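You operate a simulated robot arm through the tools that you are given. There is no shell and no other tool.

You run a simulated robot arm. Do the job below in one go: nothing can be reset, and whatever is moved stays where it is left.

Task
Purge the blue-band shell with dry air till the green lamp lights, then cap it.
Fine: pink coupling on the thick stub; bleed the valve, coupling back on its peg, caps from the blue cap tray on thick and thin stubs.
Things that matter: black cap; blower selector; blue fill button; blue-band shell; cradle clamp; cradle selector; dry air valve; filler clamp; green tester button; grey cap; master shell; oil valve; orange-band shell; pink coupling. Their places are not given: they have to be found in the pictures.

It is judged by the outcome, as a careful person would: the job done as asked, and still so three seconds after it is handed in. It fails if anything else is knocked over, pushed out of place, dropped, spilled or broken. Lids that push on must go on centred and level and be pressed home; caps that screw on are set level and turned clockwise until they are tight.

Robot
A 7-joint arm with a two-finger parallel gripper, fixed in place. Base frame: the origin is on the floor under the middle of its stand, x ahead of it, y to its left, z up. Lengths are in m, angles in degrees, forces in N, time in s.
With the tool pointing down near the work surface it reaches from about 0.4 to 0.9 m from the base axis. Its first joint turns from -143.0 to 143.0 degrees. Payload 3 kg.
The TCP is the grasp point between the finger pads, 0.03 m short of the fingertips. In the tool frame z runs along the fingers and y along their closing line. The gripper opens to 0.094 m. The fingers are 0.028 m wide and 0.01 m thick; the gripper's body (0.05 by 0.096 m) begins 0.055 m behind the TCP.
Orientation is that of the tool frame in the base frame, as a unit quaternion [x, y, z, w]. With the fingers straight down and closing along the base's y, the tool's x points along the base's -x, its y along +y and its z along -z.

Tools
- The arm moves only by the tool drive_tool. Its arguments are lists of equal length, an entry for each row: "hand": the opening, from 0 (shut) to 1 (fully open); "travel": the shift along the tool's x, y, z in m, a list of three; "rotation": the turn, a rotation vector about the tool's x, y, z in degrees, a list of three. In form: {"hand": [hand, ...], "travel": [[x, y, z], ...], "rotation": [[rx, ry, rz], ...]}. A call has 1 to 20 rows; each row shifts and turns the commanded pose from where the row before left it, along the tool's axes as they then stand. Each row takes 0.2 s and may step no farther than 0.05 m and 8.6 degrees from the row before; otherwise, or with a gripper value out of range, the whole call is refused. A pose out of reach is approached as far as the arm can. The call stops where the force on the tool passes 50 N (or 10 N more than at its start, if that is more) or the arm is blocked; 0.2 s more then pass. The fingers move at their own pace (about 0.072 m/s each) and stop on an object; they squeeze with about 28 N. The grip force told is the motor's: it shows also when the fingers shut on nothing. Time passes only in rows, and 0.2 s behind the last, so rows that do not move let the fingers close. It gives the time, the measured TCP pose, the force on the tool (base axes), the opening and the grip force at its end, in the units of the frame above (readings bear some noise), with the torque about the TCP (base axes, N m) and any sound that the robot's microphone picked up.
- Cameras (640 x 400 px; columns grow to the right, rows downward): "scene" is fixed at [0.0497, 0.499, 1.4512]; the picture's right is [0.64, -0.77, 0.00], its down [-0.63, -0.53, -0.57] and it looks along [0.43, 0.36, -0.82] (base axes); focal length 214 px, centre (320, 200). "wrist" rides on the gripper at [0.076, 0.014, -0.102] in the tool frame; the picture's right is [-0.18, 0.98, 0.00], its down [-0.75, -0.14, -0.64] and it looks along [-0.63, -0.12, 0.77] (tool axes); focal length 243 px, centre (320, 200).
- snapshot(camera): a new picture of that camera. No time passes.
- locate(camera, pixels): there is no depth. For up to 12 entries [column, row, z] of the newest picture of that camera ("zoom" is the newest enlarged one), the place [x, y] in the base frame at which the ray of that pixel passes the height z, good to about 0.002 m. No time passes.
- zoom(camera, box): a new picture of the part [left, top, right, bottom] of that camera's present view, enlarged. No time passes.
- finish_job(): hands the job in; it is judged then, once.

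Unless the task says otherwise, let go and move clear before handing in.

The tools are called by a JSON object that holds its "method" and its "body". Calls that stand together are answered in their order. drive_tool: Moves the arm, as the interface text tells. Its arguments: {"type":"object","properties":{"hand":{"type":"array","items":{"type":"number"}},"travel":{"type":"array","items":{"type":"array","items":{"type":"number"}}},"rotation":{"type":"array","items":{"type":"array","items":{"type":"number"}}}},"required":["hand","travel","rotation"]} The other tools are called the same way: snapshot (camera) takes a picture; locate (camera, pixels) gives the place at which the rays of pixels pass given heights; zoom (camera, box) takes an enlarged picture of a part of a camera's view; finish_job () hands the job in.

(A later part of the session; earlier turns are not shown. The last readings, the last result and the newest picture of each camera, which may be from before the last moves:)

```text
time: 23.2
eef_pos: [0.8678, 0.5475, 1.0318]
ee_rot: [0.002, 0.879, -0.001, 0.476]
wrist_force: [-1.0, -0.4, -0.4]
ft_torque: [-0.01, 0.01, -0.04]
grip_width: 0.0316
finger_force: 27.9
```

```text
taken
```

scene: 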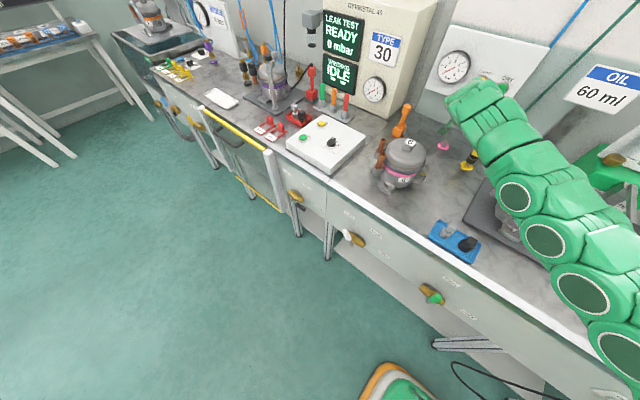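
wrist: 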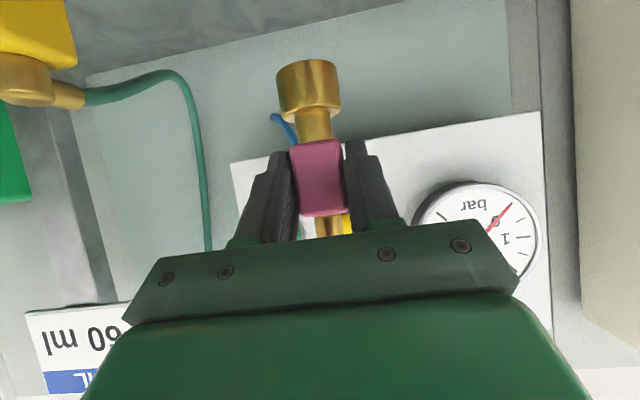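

The coupling is off the peg and held (TCP z 1.032). I'll raise it a little more and pull back toward x≈0.64, y≈0.47 to stay clear of the yellow coupling and the purple cap.

{"method": "drive_tool", "body": {"hand": [0, 0, 0, 0, 0, 0, 0, 0], "travel": [[-0.0252, 0, -0.0164], [-0.0252, 0, -0.0164], [0.0207, -0.0129, -0.0319], [0.0207, -0.0129, -0.0319], [0.0207, -0.0129, -0.0319], [0.0207, -0.0129, -0.0319], [0.0207, -0.0129, -0.0319], [0.0207, -0.0129, -0.0319]], "rotation": [[0, 0, 0], [0, 0, 0], [0, 0, 0], [0, 0, 0], [0, 0, 0], [0, 0, 0], [0, 0, 0], [0, 0, 0]]}}

{"method": "snapshot", "body": {"camera": "scene"}}

{"method": "snapshot", "body": {"camera": "wrist"}}

```text
time: 24.6
eef_pos: [0.6936, 0.5745, 0.9672]
ee_rot: [-0.021, 0.928, 0.088, 0.363]
wrist_force: [-0.8, 1.1, -1.6]
ft_torque: [-0.02, -0.01, -0.02]
grip_width: 0.0318
finger_force: 28.3
stopped in row 7: the force on the tool passed its limit at 104 N (the readings are from after the stop); the commanded pose is now the measured one
```

```text
taken
```

scene: 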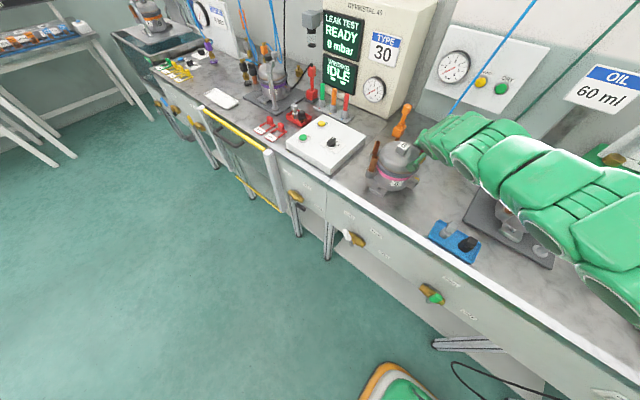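

```text
taken
```

wrist: 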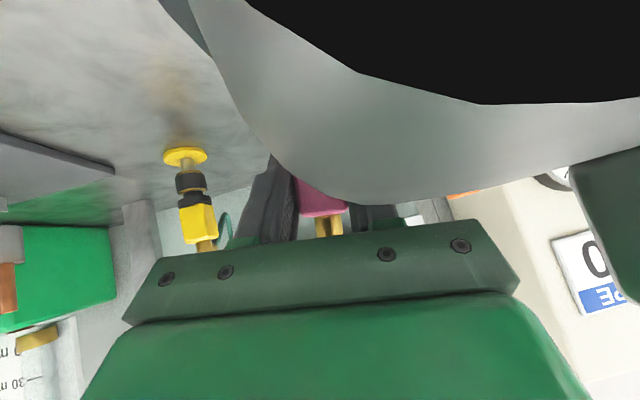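

The arm swung off its commanded path (TCP is at y 0.5745, z 0.967 instead of y≈0.47, z≈1.09) and it met shell 6, stopping at 104 N. Before moving I need to see exactly how the gripper and shell 6 are touching.

{"method": "zoom", "body": {"camera": "scene", "box": [350, 100, 490, 210]}}

{"method": "zoom", "body": {"camera": "wrist", "box": [160, 0, 640, 300]}}

```text
3.64 times, centred on (420, 155) of scene
```

zoom: 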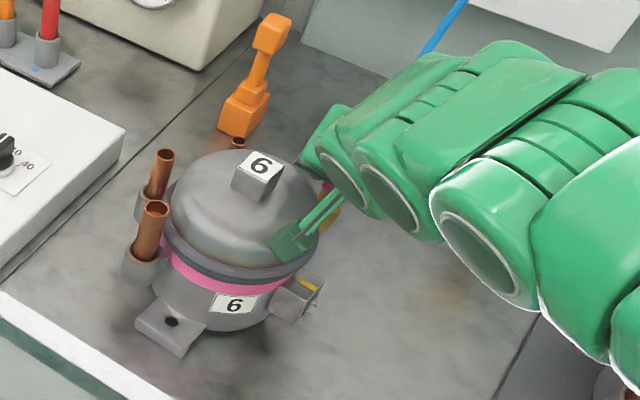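

```text
1.33 times, centred on (400, 150) of wrist
```

zoom: 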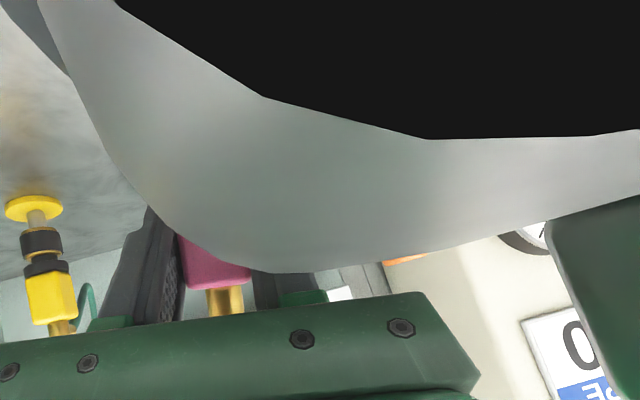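

Shell 6 has been shifted about 25 mm (its top "6" moved from about (410.8,142) to (403.8,145.4)); I'll have to put it back later. First I'll move gently away from it and then up.

{"method": "drive_tool", "body": {"hand": [0, 0, 0, 0], "travel": [[-0.0041, -0.0089, 0.002], [-0.0041, -0.0089, 0.002], [-0.0102, 0.0022, -0.0109], [-0.0102, 0.0022, -0.0109]], "rotation": [[0, 0, 0], [0, 0, 0], [0, 0, 0], [0, 0, 0]]}}

{"method": "snapshot", "body": {"camera": "scene"}}

{"method": "snapshot", "body": {"camera": "wrist"}}

```text
time: 25.6
eef_pos: [0.703, 0.5605, 0.9977]
ee_rot: [-0.02, 0.928, 0.088, 0.361]
wrist_force: [0.7, 0.8, 0.4]
ft_torque: [-0.01, -0.01, 0.01]
grip_width: 0.0315
finger_force: 28.3
```

```text
taken
```

scene: 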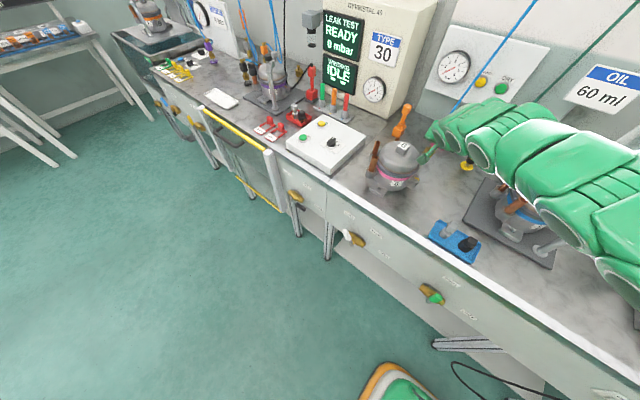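

```text
taken
```

wrist: 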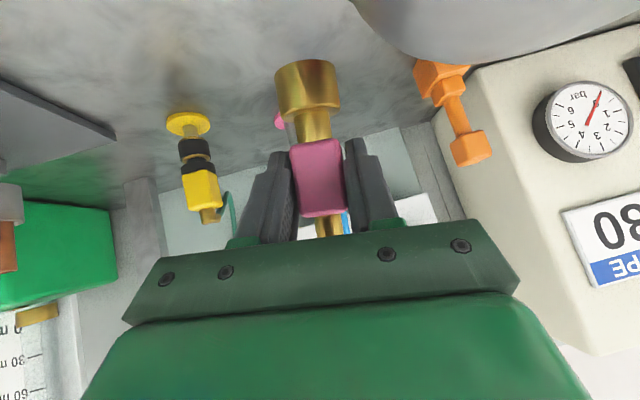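

The gripper is free, forces are near zero, and the coupling is still held square. I'll climb in small, slow steps to about (0.70, 0.47, 1.10), checking that the arm follows.

{"method": "drive_tool", "body": {"hand": [0, 0, 0, 0, 0, 0, 0], "travel": [[-0.0099, -0.0105, -0.0131], [-0.0099, -0.0105, -0.0131], [-0.0099, -0.0105, -0.0131], [-0.0099, -0.0105, -0.0131], [-0.0099, -0.0105, -0.0131], [-0.0099, -0.0105, -0.0131], [-0.0099, -0.0105, -0.0131]], "rotation": [[0, 0, 0], [0, 0, 0], [0, 0, 0], [0, 0, 0], [0, 0, 0], [0, 0, 0], [0, 0, 0]]}}

{"method": "snapshot", "body": {"camera": "scene"}}

{"method": "snapshot", "body": {"camera": "wrist"}}

```text
time: 27.2
eef_pos: [0.701, 0.4682, 1.0983]
ee_rot: [-0.02, 0.928, 0.087, 0.361]
wrist_force: [-0.5, 0.1, -1.2]
ft_torque: [0.02, 0.03, 0.0]
grip_width: 0.0316
finger_force: 28.5
```

```text
taken
```

scene: 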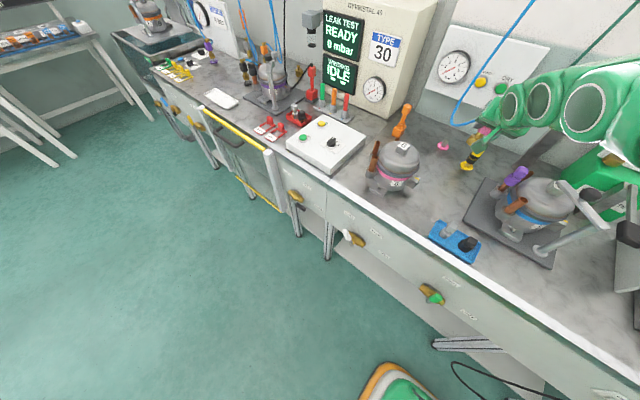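

```text
taken
```

wrist: 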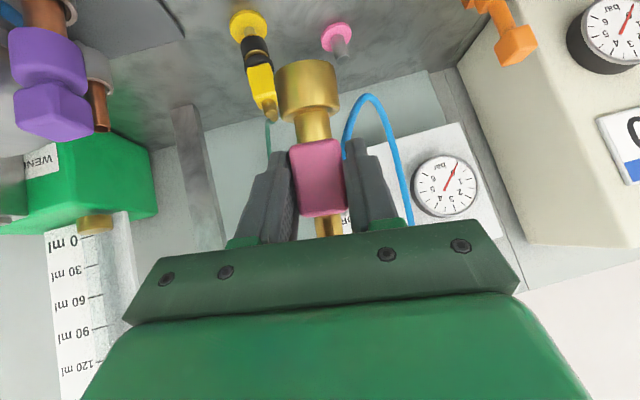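

It followed well this time. The coupling is tilted about 16° with the tool, so I'll level it back to upright with small rotation steps.

{"method": "drive_tool", "body": {"hand": [0, 0, 0, 0, 0], "travel": [[0, 0, 0], [0, 0, 0], [0, 0, 0], [0, 0, 0], [0, 0, 0]], "rotation": [[1.18, -3.46, -1.82], [1.18, -3.46, -1.82], [1.18, -3.46, -1.82], [1.18, -3.46, -1.82], [0, 0, 0]]}}

{"method": "snapshot", "body": {"camera": "scene"}}

```text
time: 28.4
eef_pos: [0.701, 0.4679, 1.101]
ee_rot: [-0.054, 0.877, 0.028, 0.476]
wrist_force: [0.2, 0.4, -0.4]
ft_torque: [0.0, 0.0, 0.0]
grip_width: 0.0316
finger_force: 28.2
```

```text
taken
```

scene: 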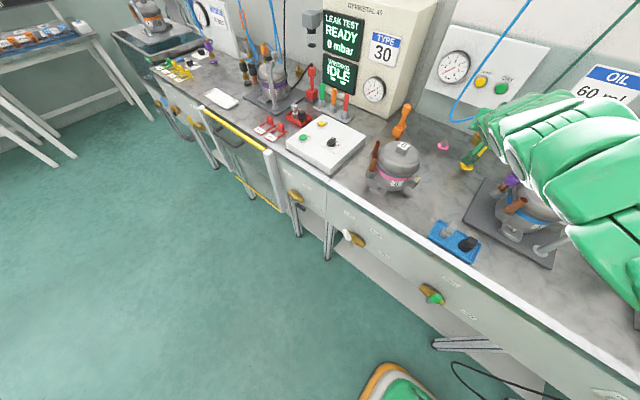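

The coupling is upright again (tilt under 0.2°). I'll go toward the thick stub in short steps at z≈1.10, checking tracking after a few rows.

{"method": "drive_tool", "body": {"hand": [0, 0, 0, 0], "travel": [[0.0041, -0.0161, -0.008], [0.0041, -0.0161, -0.008], [0.0041, -0.0161, -0.008], [0.0041, -0.0161, -0.008]], "rotation": [[0, 0, 0], [0, 0, 0], [0, 0, 0], [0, 0, 0]]}}

```text
time: 29.4
eef_pos: [0.6728, 0.4001, 1.1028]
ee_rot: [-0.054, 0.878, 0.027, 0.475]
wrist_force: [0.5, 0.3, -1.0]
ft_torque: [-0.01, 0.02, 0.0]
grip_width: 0.0315
finger_force: 27.9
```

Tracking is accurate (0.673, 0.400, 1.103). I'll continue with the next few steps.

{"method": "drive_tool", "body": {"hand": [0, 0, 0], "travel": [[0.0041, -0.0161, -0.008], [0.0041, -0.0161, -0.008], [0.0041, -0.0161, -0.008]], "rotation": [[0, 0, 0], [0, 0, 0], [0, 0, 0]]}}

{"method": "snapshot", "body": {"camera": "wrist"}}

{"method": "snapshot", "body": {"camera": "scene"}}

```text
time: 30.2
eef_pos: [0.6507, 0.3485, 1.1076]
ee_rot: [-0.053, 0.877, 0.028, 0.476]
wrist_force: [0.5, -0.5, -0.6]
ft_torque: [0.0, 0.0, -0.02]
grip_width: 0.0313
finger_force: 27.8
```

```text
taken
```

wrist: 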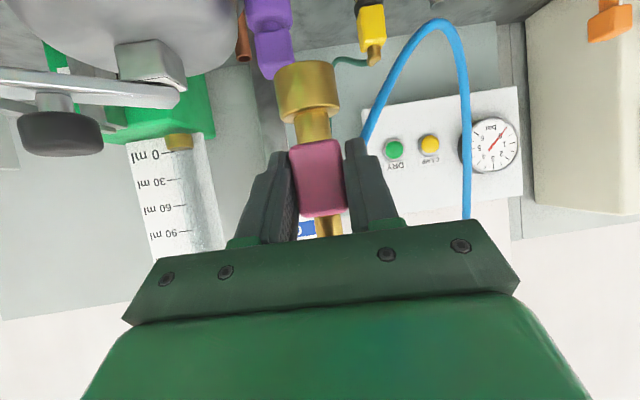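

```text
taken
```

scene: 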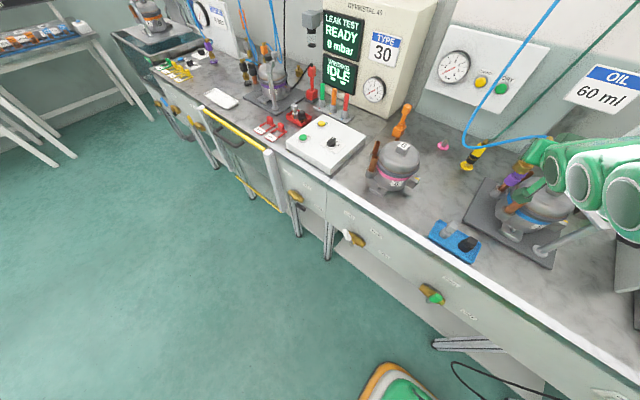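

Tracking is good and the blue hose follows freely. I'll go the last 5 cm to hover above the thick stub, then look.

{"method": "drive_tool", "body": {"hand": [0, 0, 0, 0], "travel": [[0.0067, -0.0161, -0.0055], [0.0067, -0.0161, -0.0055], [0.0067, -0.0161, -0.0055], [0, 0, 0]], "rotation": [[0, 0, 0], [0, 0, 0], [0, 0, 0], [0, 0, 0]]}}

{"method": "snapshot", "body": {"camera": "wrist"}}

{"method": "zoom", "body": {"camera": "scene", "box": [470, 120, 600, 250]}}

```text
time: 31.2
eef_pos: [0.6335, 0.2986, 1.0979]
ee_rot: [-0.055, 0.877, 0.028, 0.476]
wrist_force: [0.1, -0.4, -0.5]
ft_torque: [-0.01, 0.0, 0.0]
grip_width: 0.0315
finger_force: 28.3
```

```text
taken
```

wrist: 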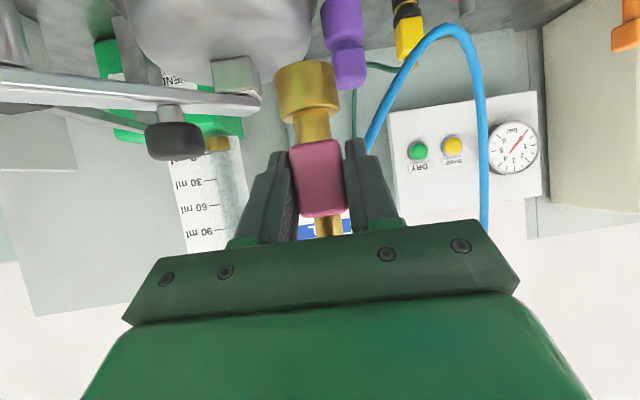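

```text
3.08 times, centred on (535, 185) of scene
```

zoom: 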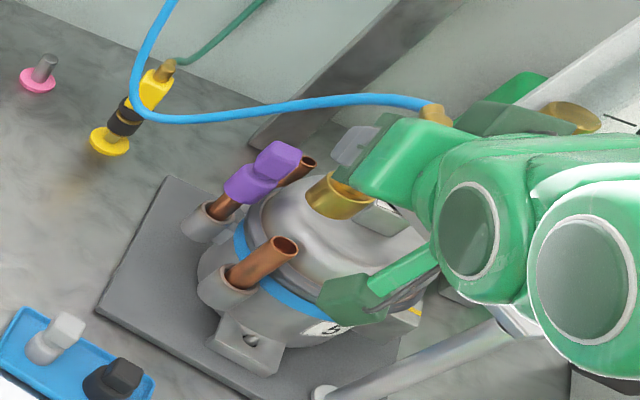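

Hovering above the stub; in the scene zoom the socket is at (335,200) and the stub mouth at (285,247), consistent with alignment. I'll zoom to measure the socket's lower rim relative to the TCP and the stub more precisely.

{"method": "zoom", "body": {"camera": "wrist", "box": [260, 40, 360, 140]}}

{"method": "zoom", "body": {"camera": "scene", "box": [505, 170, 565, 220]}}

```text
4.00 times, centred on (310, 90) of wrist
```

zoom: 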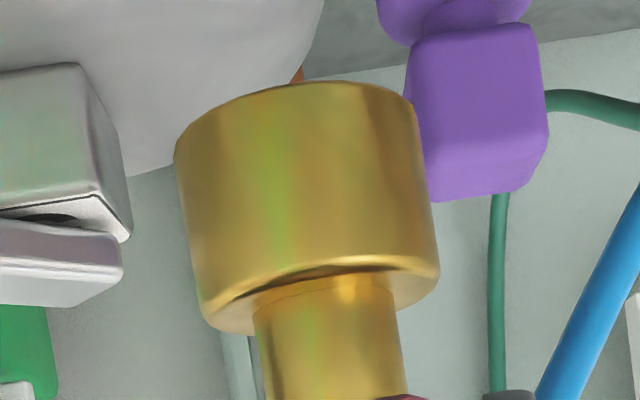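

```text
8.00 times, centred on (535, 195) of scene
```

zoom: 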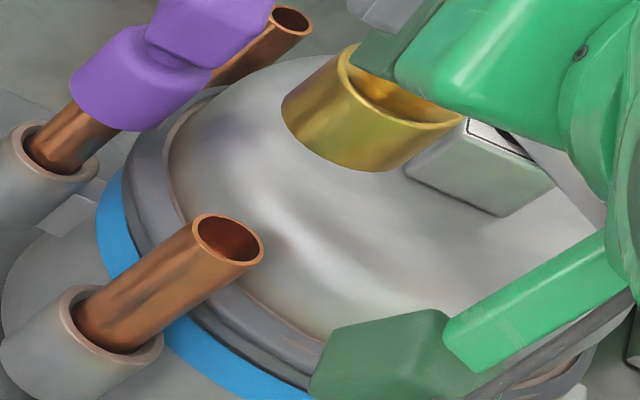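

The stub mouth is about 22 mm across at zoom (229,239) and the socket's rim about (335,144). I'll lower 35 mm to just above the mouth and compare their centres directly.

{"method": "drive_tool", "body": {"hand": [0, 0, 0, 0], "travel": [[0.0098, 0, 0.0063], [0.0098, 0, 0.0063], [0.0098, 0, 0.0063], [0, 0, 0]], "rotation": [[0, 0, 0], [0, 0, 0], [0, 0, 0], [0, 0, 0]]}}

{"method": "zoom", "body": {"camera": "scene", "box": [500, 175, 560, 225]}}

{"method": "snapshot", "body": {"camera": "wrist"}}

```text
time: 32.2
eef_pos: [0.6324, 0.2979, 1.0635]
ee_rot: [-0.055, 0.877, 0.029, 0.476]
wrist_force: [-0.1, -0.7, -1.5]
ft_torque: [-0.01, 0.02, -0.03]
grip_width: 0.0313
finger_force: 27.7
```

```text
8.00 times, centred on (530, 200) of scene
```

zoom: 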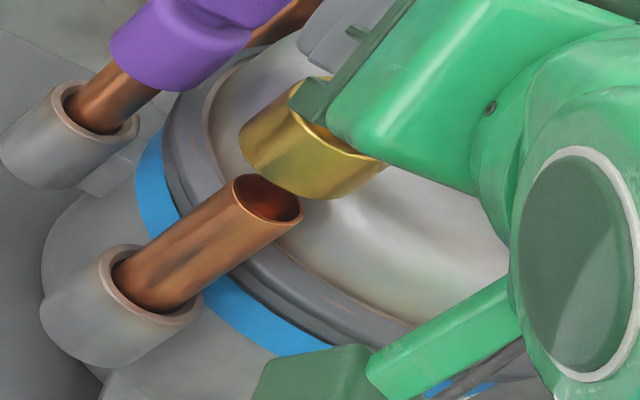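

```text
taken
```

wrist: 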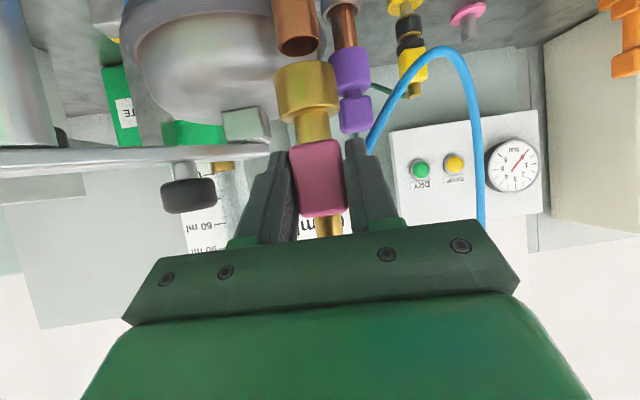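

Now the wrist view shows the stub mouth at (297,45) just beyond the socket rim. I'll zoom on both to measure lateral offset.

{"method": "zoom", "body": {"camera": "wrist", "box": [260, 0, 360, 120]}}

{"method": "locate", "body": {"camera": "wrist", "pixels": [[297, 46, 0.99], [275, 46, 0.99], [320, 46, 0.99]]}}

```text
3.33 times, centred on (310, 60) of wrist
```

zoom: 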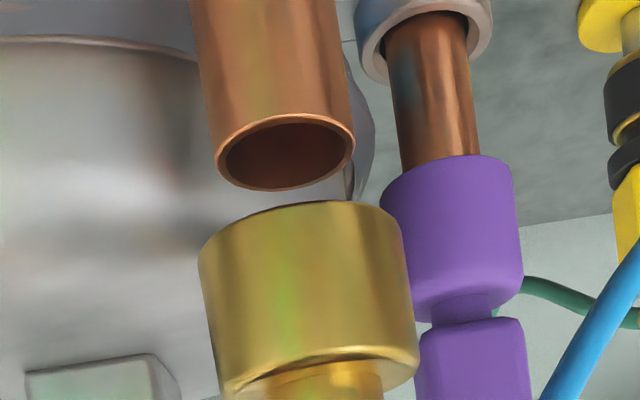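

```text
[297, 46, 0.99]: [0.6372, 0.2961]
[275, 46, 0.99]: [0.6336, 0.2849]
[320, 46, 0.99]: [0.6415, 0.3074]
```

The wrist view shows the stub mouth within about 1 mm of the coupling axis laterally. I'll zoom tighter in the scene view to check the fore-aft alignment.

{"method": "zoom", "body": {"camera": "scene", "box": [512, 180, 552, 210]}}

{"method": "locate", "body": {"camera": "zoom", "pixels": [[320, 200, 1.0]]}}

```text
13.33 times, centred on (532, 195) of scene
```

zoom: 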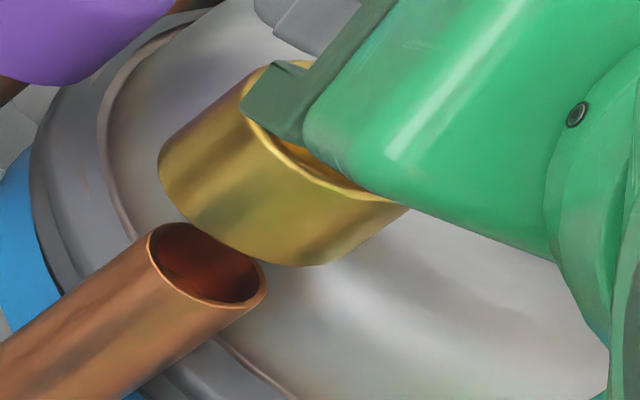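

```text
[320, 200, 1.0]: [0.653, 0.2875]
```

The two views disagree on how far the socket sits ahead of the TCP, so I need finer measurements. I'll zoom tighter on the socket in both views.

{"method": "zoom", "body": {"camera": "scene", "box": [518, 182, 542, 204]}}

{"method": "locate", "body": {"camera": "zoom", "pixels": [[320, 200, 1.0], [420, 200, 1.0], [320, 300, 1.0]]}}

{"method": "zoom", "body": {"camera": "wrist", "box": [260, 20, 350, 130]}}

{"method": "locate", "body": {"camera": "zoom", "pixels": [[320, 200, 1.0], [420, 200, 1.0], [320, 300, 1.0]]}}

```text
16.00 times, centred on (530, 193) of scene
```

zoom: 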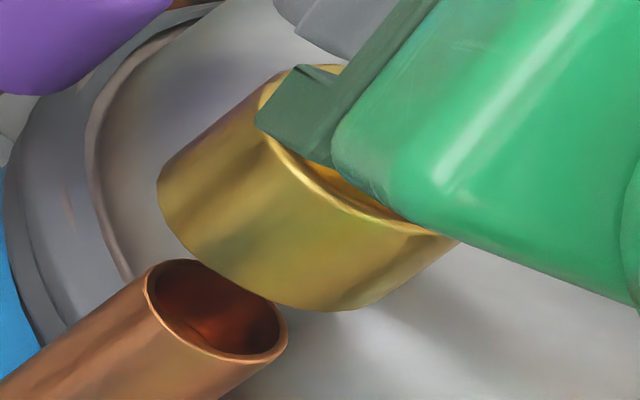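

```text
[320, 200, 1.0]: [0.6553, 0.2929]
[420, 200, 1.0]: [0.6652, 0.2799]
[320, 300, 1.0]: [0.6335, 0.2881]
```

```text
3.64 times, centred on (305, 75) of wrist
```

zoom: 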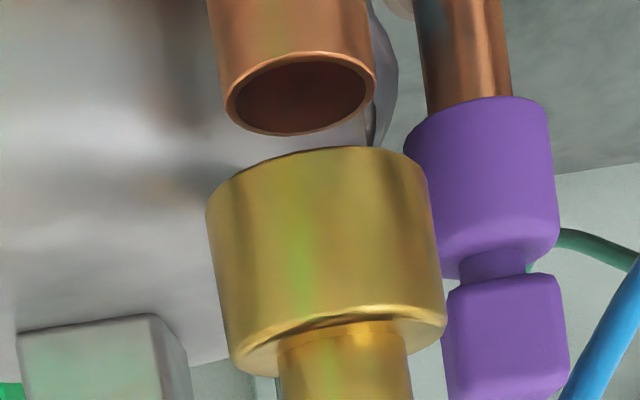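

```text
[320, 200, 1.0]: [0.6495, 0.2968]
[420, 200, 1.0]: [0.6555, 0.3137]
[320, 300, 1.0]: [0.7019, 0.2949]
```

Combining views, I estimate the socket is within about 1 mm sideways and perhaps 4–8 mm too far in +x, with a gap of about 12 mm. I'll lower 7 mm more and compare again.

{"method": "drive_tool", "body": {"hand": [0, 0, 0], "travel": [[0.0029, 0, 0.0019], [0.0029, 0, 0.0019], [0, 0, 0]], "rotation": [[0, 0, 0], [0, 0, 0], [0, 0, 0]]}}

{"method": "zoom", "body": {"camera": "scene", "box": [512, 184, 540, 206]}}

{"method": "zoom", "body": {"camera": "wrist", "box": [260, 20, 350, 130]}}

```text
time: 33.0
eef_pos: [0.6333, 0.2967, 1.057]
ee_rot: [-0.053, 0.877, 0.028, 0.476]
wrist_force: [0.0, 0.4, -1.1]
ft_torque: [0.01, 0.0, 0.0]
grip_width: 0.0316
finger_force: 27.8
```

```text
16.00 times, centred on (526, 195) of scene
```

zoom: 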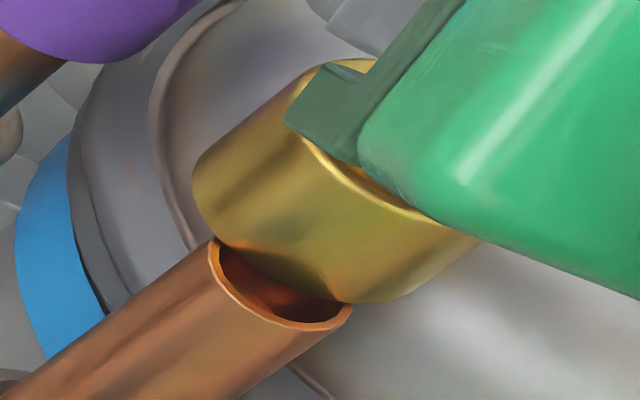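

```text
3.64 times, centred on (305, 75) of wrist
```

zoom: 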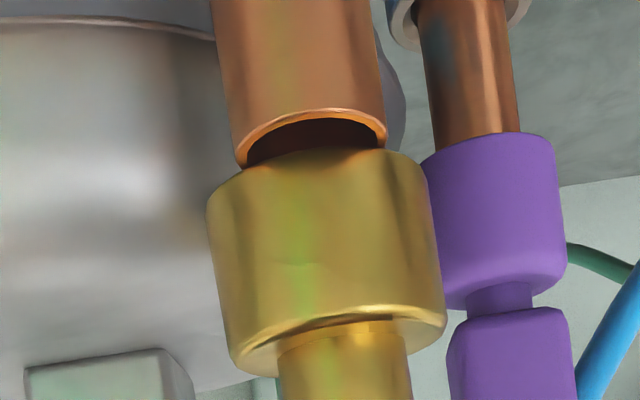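

Force is still zero. The socket looks about 5–7 mm too far in +x relative to the stub mouth, so I'll shift 5 mm back at this height and compare again.

{"method": "drive_tool", "body": {"hand": [0, 0, 0], "travel": [[0.0013, 0.0003, -0.0021], [0.0014, 0.0003, -0.0021], [0, 0, 0]], "rotation": [[0, 0, 0], [0, 0, 0], [0, 0, 0]]}}

{"method": "zoom", "body": {"camera": "scene", "box": [512, 184, 540, 206]}}

{"method": "zoom", "body": {"camera": "wrist", "box": [260, 20, 350, 130]}}

```text
time: 33.8
eef_pos: [0.6286, 0.2986, 1.0556]
ee_rot: [-0.054, 0.877, 0.029, 0.477]
wrist_force: [-0.5, 0.4, 1.5]
ft_torque: [0.06, 0.0, 0.01]
grip_width: 0.0315
finger_force: 27.6
```

```text
16.00 times, centred on (526, 195) of scene
```

zoom: 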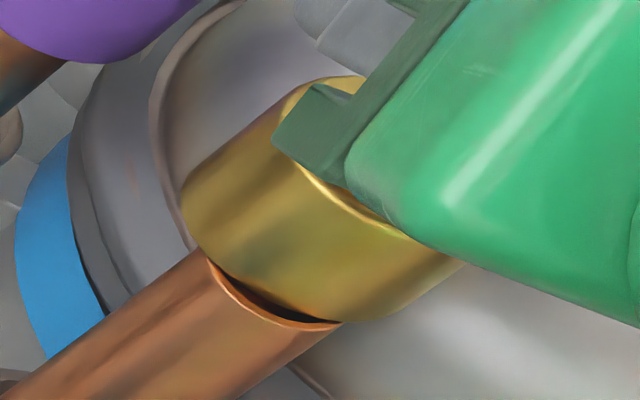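

```text
3.64 times, centred on (305, 75) of wrist
```

zoom: 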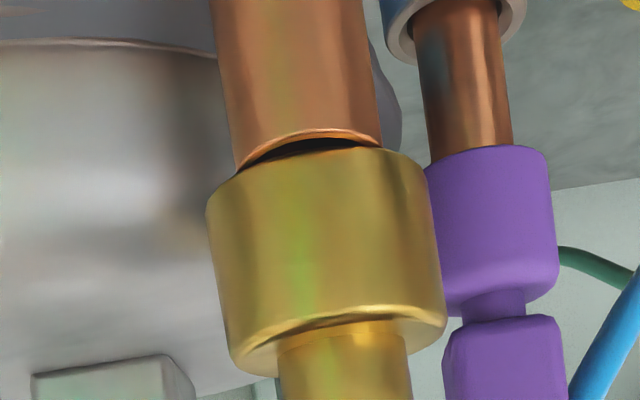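

The crescent of visible stub rim has narrowed but remains, meaning the socket is still a few mm too far in +x. I'll shift another 4 mm back and compare.

{"method": "drive_tool", "body": {"hand": [0, 0, 0], "travel": [[0.0011, 0, -0.0017], [0.0011, 0, -0.0017], [0, 0, 0]], "rotation": [[0, 0, 0], [0, 0, 0], [0, 0, 0]]}}

{"method": "zoom", "body": {"camera": "scene", "box": [512, 184, 540, 206]}}

{"method": "zoom", "body": {"camera": "wrist", "box": [260, 20, 350, 130]}}

```text
time: 34.6
eef_pos: [0.6238, 0.2966, 1.0576]
ee_rot: [-0.054, 0.877, 0.028, 0.477]
wrist_force: [0.0, -0.3, -0.4]
ft_torque: [0.02, -0.01, 0.0]
grip_width: 0.0314
finger_force: 27.9
```

```text
16.00 times, centred on (526, 195) of scene
```

zoom: 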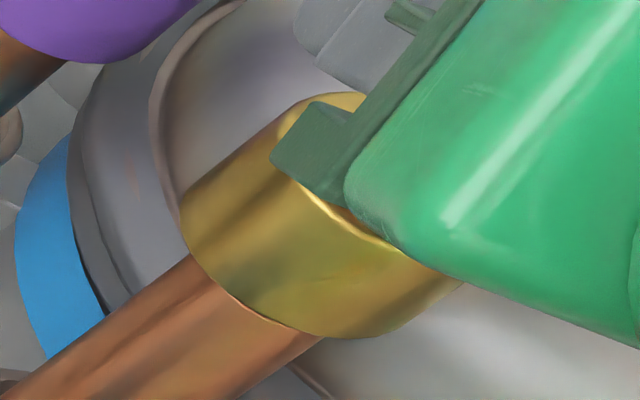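

```text
3.64 times, centred on (305, 75) of wrist
```

zoom: 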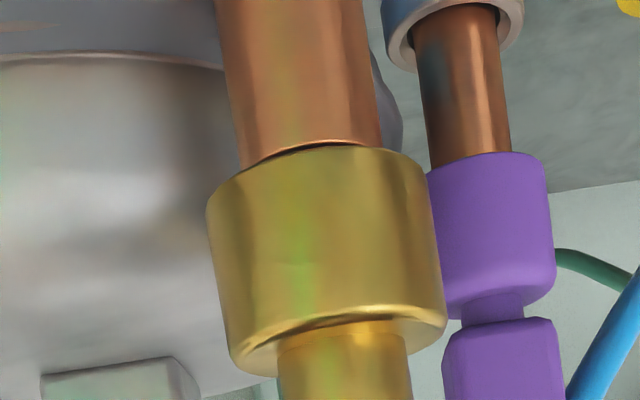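

The socket's lower rim now covers the stub mouth in both views, and the centres coincide at about px (523.6,199.8). I'll press down gently in 2 mm steps and watch the force.

{"method": "drive_tool", "body": {"hand": [0, 0, 0, 0], "travel": [[0.0017, 0, 0.0011], [0.0017, 0, 0.0011], [0.0017, 0, 0.0011], [0, 0, 0]], "rotation": [[0, 0, 0], [0, 0, 0], [0, 0, 0], [0, 0, 0]]}}

{"method": "zoom", "body": {"camera": "scene", "box": [505, 180, 545, 212]}}

{"method": "zoom", "body": {"camera": "wrist", "box": [260, 20, 350, 130]}}

```text
time: 35.6
eef_pos: [0.6243, 0.2976, 1.0505]
ee_rot: [-0.053, 0.877, 0.028, 0.477]
wrist_force: [3.2, 1.0, 25.3]
ft_torque: [0.03, -0.12, -0.01]
grip_width: 0.0318
finger_force: 27.8
```

```text
12.50 times, centred on (525, 196) of scene
```

zoom: 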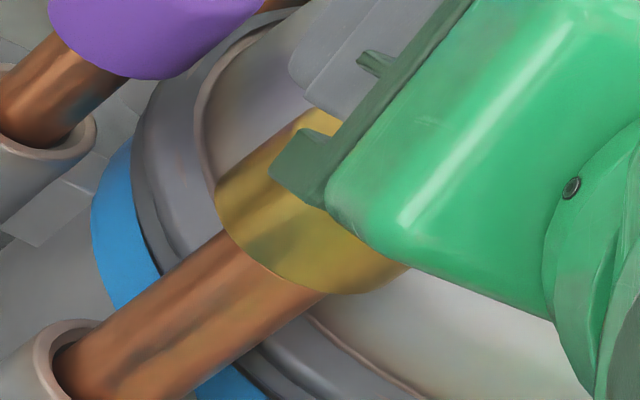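

```text
3.64 times, centred on (305, 75) of wrist
```

zoom: 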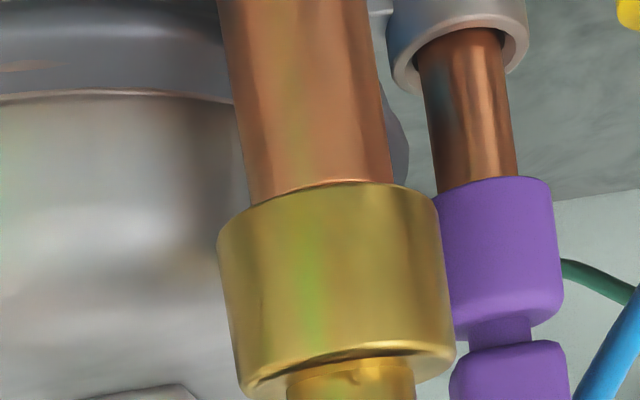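

There's 25 N of push-back, and the torque places the contact at x≈0.6215, the stub's near rim, so the socket is still a few mm too far in +x. I'll lift 5 mm, shift 4 mm toward −x, and look.

{"method": "drive_tool", "body": {"hand": [0, 0, 0, 0], "travel": [[-0.0021, 0, -0.0014], [-0.0021, 0, -0.0014], [0.0022, -0.0004, -0.0034], [0, 0, 0]], "rotation": [[0, 0, 0], [0, 0, 0], [0, 0, 0], [0, 0, 0]]}}

{"method": "zoom", "body": {"camera": "scene", "box": [505, 180, 545, 212]}}

{"method": "zoom", "body": {"camera": "wrist", "box": [250, 20, 360, 230]}}

```text
time: 36.6
eef_pos: [0.6193, 0.2962, 1.0562]
ee_rot: [-0.055, 0.878, 0.029, 0.475]
wrist_force: [0.6, -0.2, -0.4]
ft_torque: [-0.01, -0.01, -0.01]
grip_width: 0.0314
finger_force: 28.7
```

```text
12.50 times, centred on (525, 196) of scene
```

zoom: 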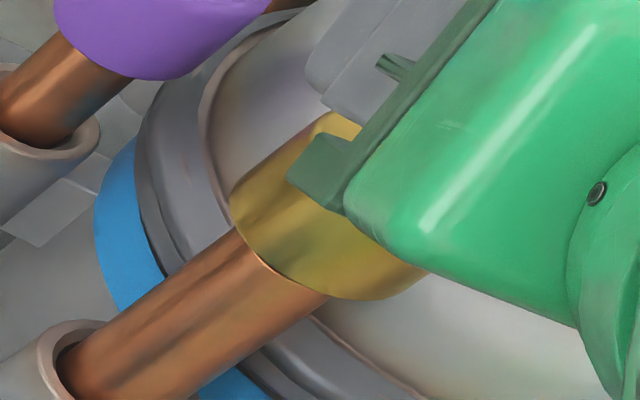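

```text
1.90 times, centred on (305, 125) of wrist
```

zoom: 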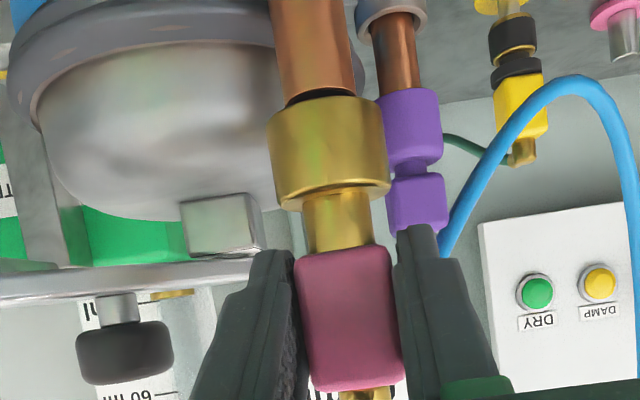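

The gap is dark just at the socket's near edge in the wrist zoom (320,97) and no force remains. I'll press down again in small steps.

{"method": "drive_tool", "body": {"hand": [0, 0, 0, 0], "travel": [[0.0017, 0, 0.0011], [0.0017, 0, 0.0011], [0.0017, 0, 0.0011], [0, 0, 0]], "rotation": [[0, 0, 0], [0, 0, 0], [0, 0, 0], [0, 0, 0]]}}

{"method": "zoom", "body": {"camera": "wrist", "box": [250, 20, 360, 230]}}

{"method": "zoom", "body": {"camera": "scene", "box": [505, 180, 545, 212]}}

```text
time: 37.6
eef_pos: [0.6206, 0.297, 1.0498]
ee_rot: [-0.054, 0.877, 0.028, 0.477]
wrist_force: [0.5, 0.9, -0.4]
ft_torque: [0.02, -0.01, -0.02]
grip_width: 0.0315
finger_force: 27.6
```

```text
1.90 times, centred on (305, 125) of wrist
```

zoom: 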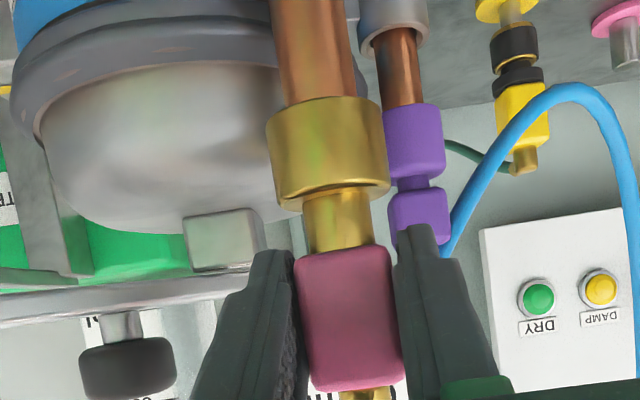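

```text
12.50 times, centred on (525, 196) of scene
```

zoom: 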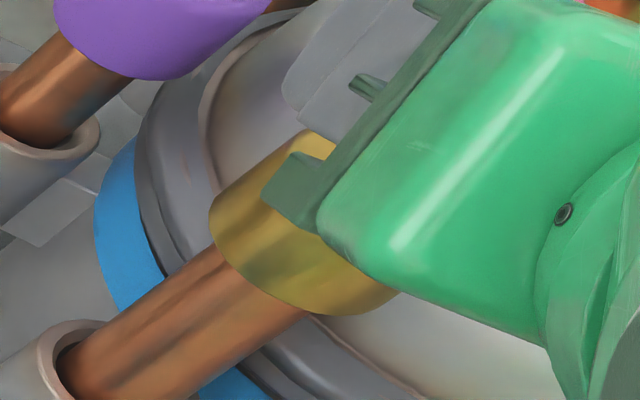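

No force yet at z 1.0498, so it is either entering or still just above the rim. I'll continue down with small steps.

{"method": "drive_tool", "body": {"hand": [0, 0, 0, 0], "travel": [[0.0017, 0, 0.0011], [0.0017, 0, 0.0011], [0.0017, 0, 0.0011], [0, 0, 0]], "rotation": [[0, 0, 0], [0, 0, 0], [0, 0, 0], [0, 0, 0]]}}

{"method": "zoom", "body": {"camera": "wrist", "box": [250, 20, 360, 230]}}

{"method": "zoom", "body": {"camera": "scene", "box": [505, 180, 545, 212]}}

```text
time: 38.6
eef_pos: [0.6205, 0.2965, 1.0434]
ee_rot: [-0.053, 0.877, 0.028, 0.476]
wrist_force: [-0.1, -0.4, -1.5]
ft_torque: [0.03, 0.0, 0.0]
grip_width: 0.0316
finger_force: 28.4
```

```text
1.90 times, centred on (305, 125) of wrist
```

zoom: 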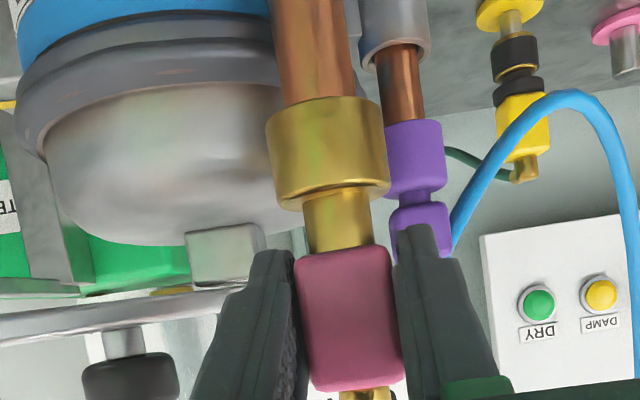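

```text
12.50 times, centred on (525, 196) of scene
```

zoom: 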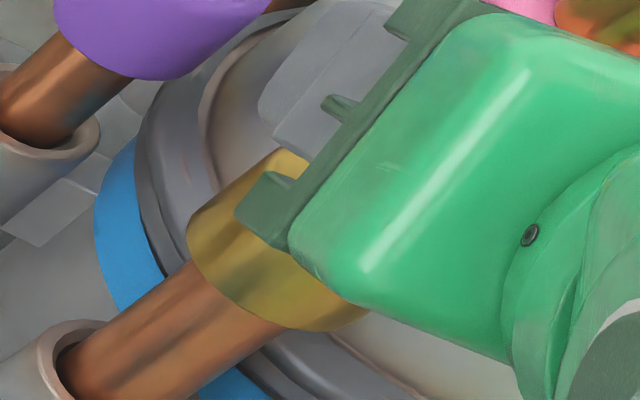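

The socket is sliding down over the stub freely with no force. I'll keep going until it seats.

{"method": "drive_tool", "body": {"hand": [0, 0, 0, 0, 0], "travel": [[0.0017, 0, 0.0011], [0.0017, 0, 0.0011], [0.0017, 0, 0.0011], [0.0017, 0, 0.0011], [0, 0, 0]], "rotation": [[0, 0, 0], [0, 0, 0], [0, 0, 0], [0, 0, 0], [0, 0, 0]]}}

{"method": "zoom", "body": {"camera": "wrist", "box": [250, 20, 360, 230]}}

{"method": "zoom", "body": {"camera": "scene", "box": [505, 180, 545, 212]}}

```text
time: 39.8
eef_pos: [0.6203, 0.2975, 1.035]
ee_rot: [-0.053, 0.877, 0.027, 0.476]
wrist_force: [-4.1, 1.5, 4.3]
ft_torque: [0.09, -0.6, 0.02]
grip_width: 0.0316
finger_force: 28.1
```

```text
1.90 times, centred on (305, 125) of wrist
```

zoom: 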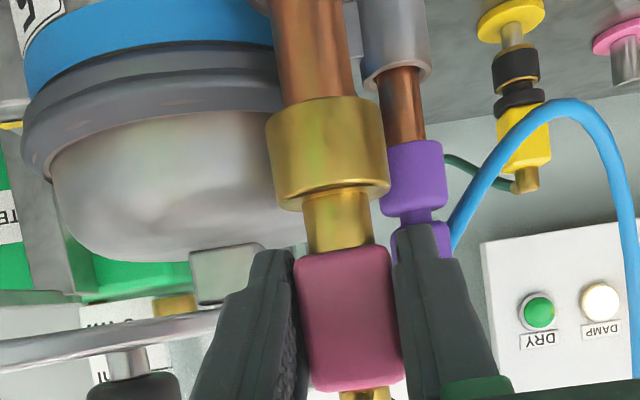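

```text
12.50 times, centred on (525, 196) of scene
```

zoom: 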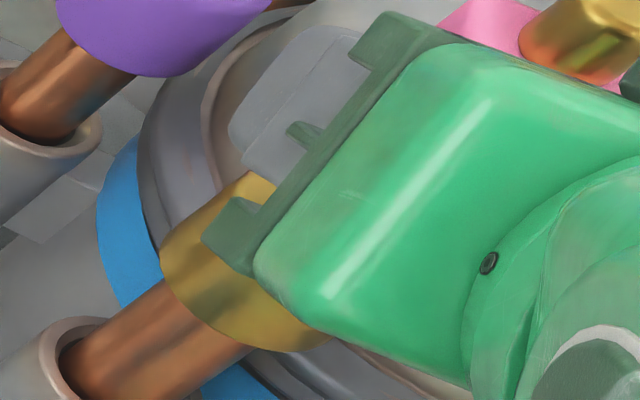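

The DAMP lamp lit up (white at zoom (600,302)) as the coupling engaged; a light contact force has appeared. I'll push another 2–3 mm gently to make sure it is seated.

{"method": "drive_tool", "body": {"hand": [0, 0, 0], "travel": [[0.0013, 0, 0.0008], [0.0013, 0, 0.0008], [0, 0, 0]], "rotation": [[0, 0, 0], [0, 0, 0], [0, 0, 0]]}}

{"method": "zoom", "body": {"camera": "wrist", "box": [250, 20, 450, 230]}}

```text
time: 40.6
eef_pos: [0.621, 0.2972, 1.0322]
ee_rot: [-0.054, 0.877, 0.029, 0.477]
wrist_force: [4.0, 2.9, 24.7]
ft_torque: [0.02, -0.1, 0.0]
grip_width: 0.0316
finger_force: 28.0
```

```text
1.90 times, centred on (350, 125) of wrist
```

zoom: 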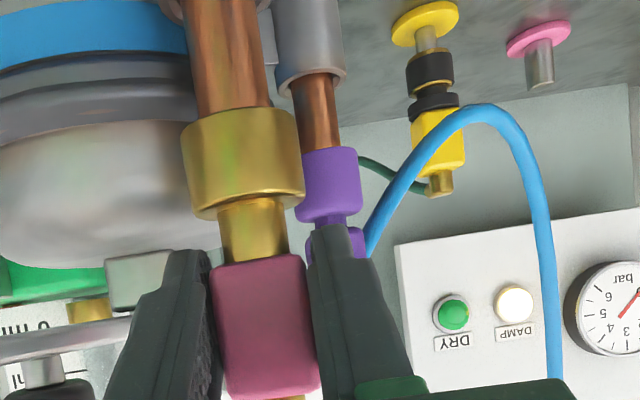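

The coupling is bottomed on the stub (25 N, DAMP lamp lit). I'll ease the pressure slightly, open the fingers partway, and back straight out along the tool axis.

{"method": "drive_tool", "body": {"hand": [0, 0.6, 0.6, 0.6, 0.6, 0.6, 0.6, 0.6], "travel": [[-0.0008, 0, -0.0005], [0, 0, 0], [0, 0, 0], [0, 0, 0], [0, 0, -0.02], [0, 0, -0.03], [0, 0, -0.03], [0, 0, -0.03]], "rotation": [[0, 0, 0], [0, 0, 0], [0, 0, 0], [0, 0, 0], [0, 0, 0], [0, 0, 0], [0, 0, 0], [0, 0, 0]]}}

{"method": "snapshot", "body": {"camera": "wrist"}}

{"method": "snapshot", "body": {"camera": "scene"}}

```text
time: 42.6
eef_pos: [0.5334, 0.2744, 1.0357]
ee_rot: [-0.044, 0.901, 0.006, 0.432]
wrist_force: [0.4, 0.4, 0.2]
ft_torque: [-0.01, -0.01, 0.01]
grip_width: 0.056
finger_force: 0.0
stopped in row 8: the arm was blocked; the commanded pose is now the measured one
```

```text
taken
```

wrist: 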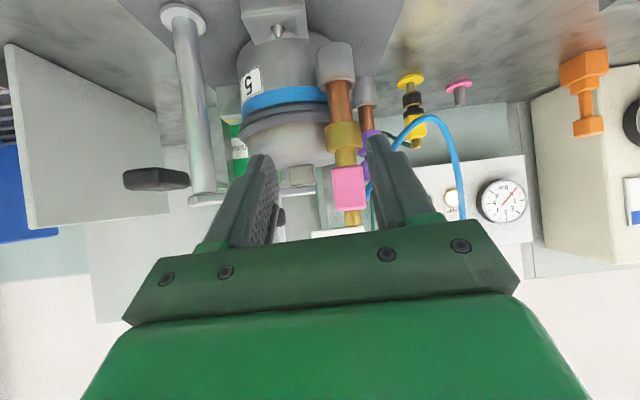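

```text
taken
```

scene: 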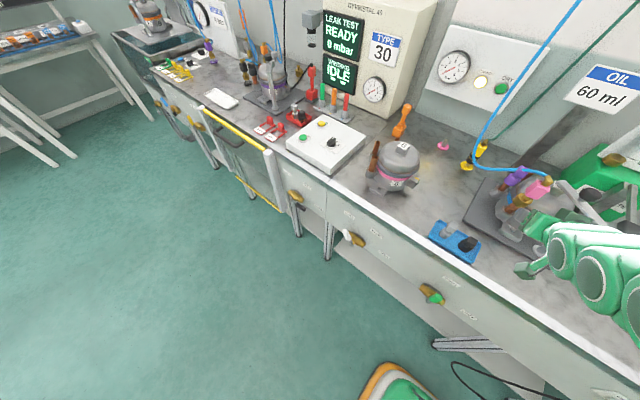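

The arm got blocked again as it withdrew with this shallow pitch, but it's clear and the coupling stays on stub A with DAMP lit. I'll pitch the tool down toward vertical to get back to a comfortable configuration.

{"method": "drive_tool", "body": {"hand": [0.6, 0.6, 0.6, 0.6], "travel": [[0, 0, -0.01], [0, 0, -0.01], [0, 0, -0.01], [0, 0, -0.01]], "rotation": [[0, 7.3, 0], [0, 7.3, 0], [0, 7.3, 0], [0, 7.3, 0]]}}

{"method": "snapshot", "body": {"camera": "scene"}}

```text
time: 43.6
eef_pos: [0.507, 0.2735, 1.0703]
ee_rot: [-0.047, 0.98, -0.005, 0.194]
wrist_force: [0.4, -0.1, -0.3]
ft_torque: [-0.01, -0.01, -0.02]
grip_width: 0.0564
finger_force: 0.0
```

```text
taken
```

scene: 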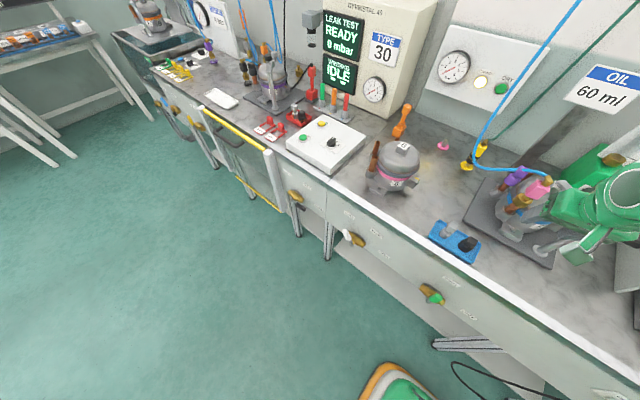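

Recovering well. I'll finish turning the tool vertical and rise a little.

{"method": "drive_tool", "body": {"hand": [0.6, 0.6, 0.6, 0.6], "travel": [[0, 0, -0.01], [0, 0, -0.01], [0, 0, -0.01], [0, 0, 0]], "rotation": [[0, 7.4, 0], [0, 7.4, 0], [0, 7.4, 0], [0, 0, 0]]}}

{"method": "zoom", "body": {"camera": "scene", "box": [460, 130, 600, 250]}}

{"method": "zoom", "body": {"camera": "scene", "box": [340, 120, 440, 200]}}

```text
time: 44.6
eef_pos: [0.4995, 0.2741, 1.0996]
ee_rot: [-0.044, 0.999, -0.013, 0.002]
wrist_force: [0.4, -0.1, -0.4]
ft_torque: [0.01, 0.0, -0.02]
grip_width: 0.0564
finger_force: 0.0
```

```text
3.33 times, centred on (530, 190) of scene
```

zoom: 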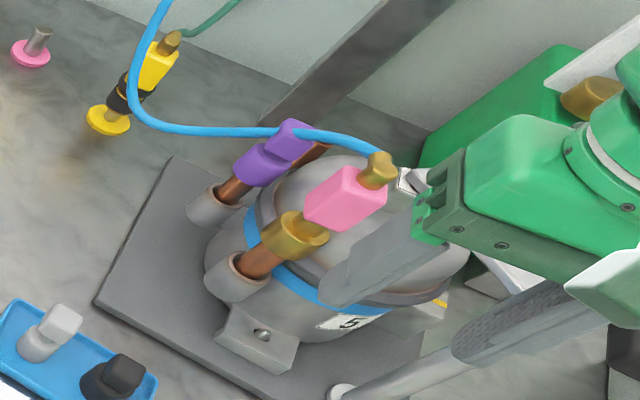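

```text
5.00 times, centred on (390, 160) of scene
```

zoom: 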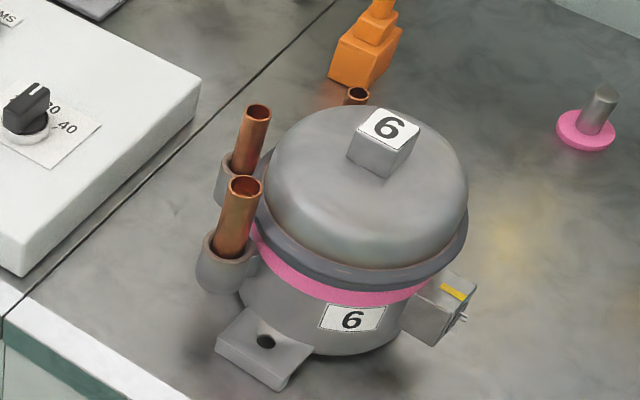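

The coupling sits upright on the thick stub with the hose clear. I'll now go look at the valve on the bench front, moving over free space at x≈0.22, y≈0.55.

{"method": "drive_tool", "body": {"hand": [1, 1, 1, 1, 1, 1, 1, 1, 1, 1, 1, 1, 1], "travel": [[0.0196, 0.0232, 0.007], [0.0196, 0.0232, 0.007], [0.0196, 0.0232, 0.007], [0.0196, 0.0232, 0.007], [0.0196, 0.0232, 0.007], [0.0196, 0.0232, 0.007], [0.0196, 0.0232, 0.007], [0.0196, 0.0232, 0.007], [0.0196, 0.0232, 0.007], [0.0196, 0.0232, 0.007], [0.0196, 0.0232, 0.007], [0.0196, 0.0232, 0.007], [0.0196, 0.0232, 0.007]], "rotation": [[0, 0, 0], [0, 0, 0], [0, 0, 0], [0, 0, 0], [0, 0, 0], [0, 0, 0], [0, 0, 0], [0, 0, 0], [0, 0, 0], [0, 0, 0], [0, 0, 0], [0, 0, 0], [0, 0, 0]]}}

{"method": "snapshot", "body": {"camera": "wrist"}}

{"method": "snapshot", "body": {"camera": "scene"}}

```text
time: 47.4
eef_pos: [0.2192, 0.5468, 0.9964]
ee_rot: [-0.046, 0.999, -0.014, 0.002]
wrist_force: [0.2, -0.1, -0.2]
ft_torque: [0.03, -0.04, 0.01]
grip_width: 0.0939
finger_force: 0.0
```

```text
taken
```

wrist: 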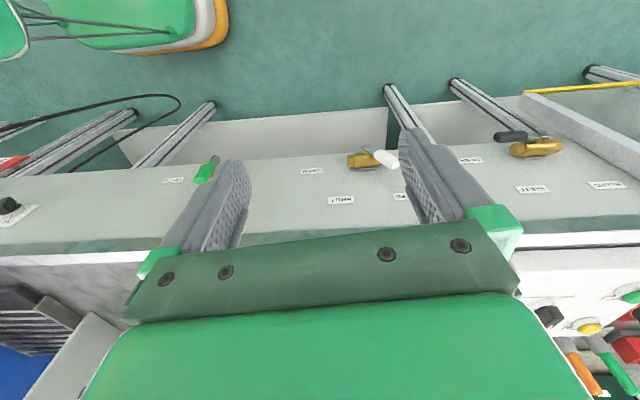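

```text
taken
```

scene: 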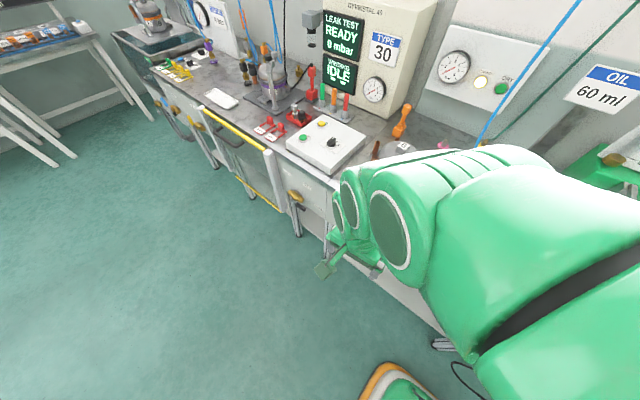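

The wrist view now shows the bench front with the white-handled valve at about (375,158) and labels around it. I'll zoom in.

{"method": "zoom", "body": {"camera": "wrist", "box": [290, 130, 430, 220]}}

{"method": "zoom", "body": {"camera": "wrist", "box": [140, 130, 280, 220]}}

{"method": "zoom", "body": {"camera": "wrist", "box": [430, 110, 630, 220]}}

```text
4.44 times, centred on (360, 175) of wrist
```

zoom: 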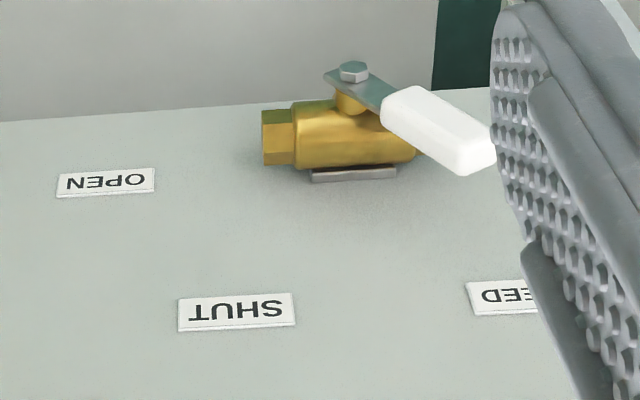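

```text
4.44 times, centred on (210, 175) of wrist
```

zoom: 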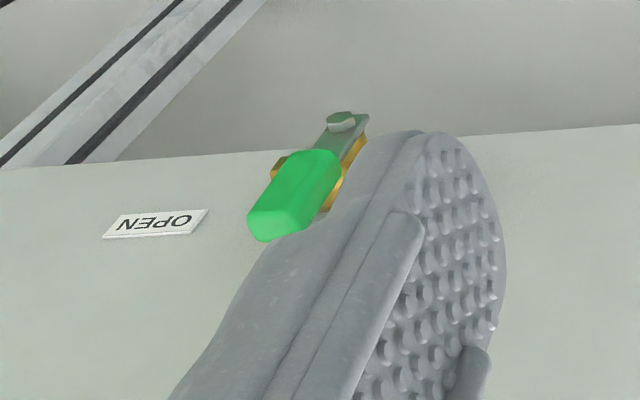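

```text
3.20 times, centred on (530, 165) of wrist
```

zoom: 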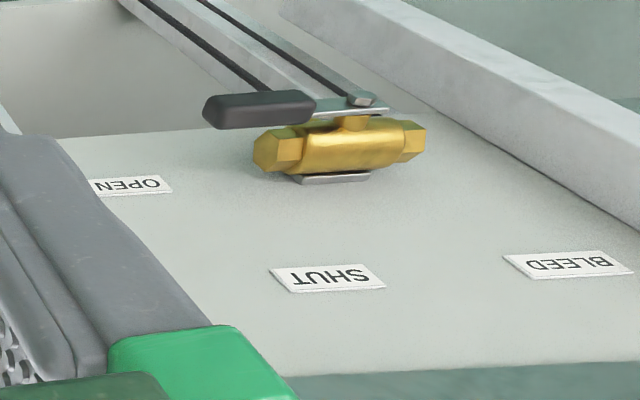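

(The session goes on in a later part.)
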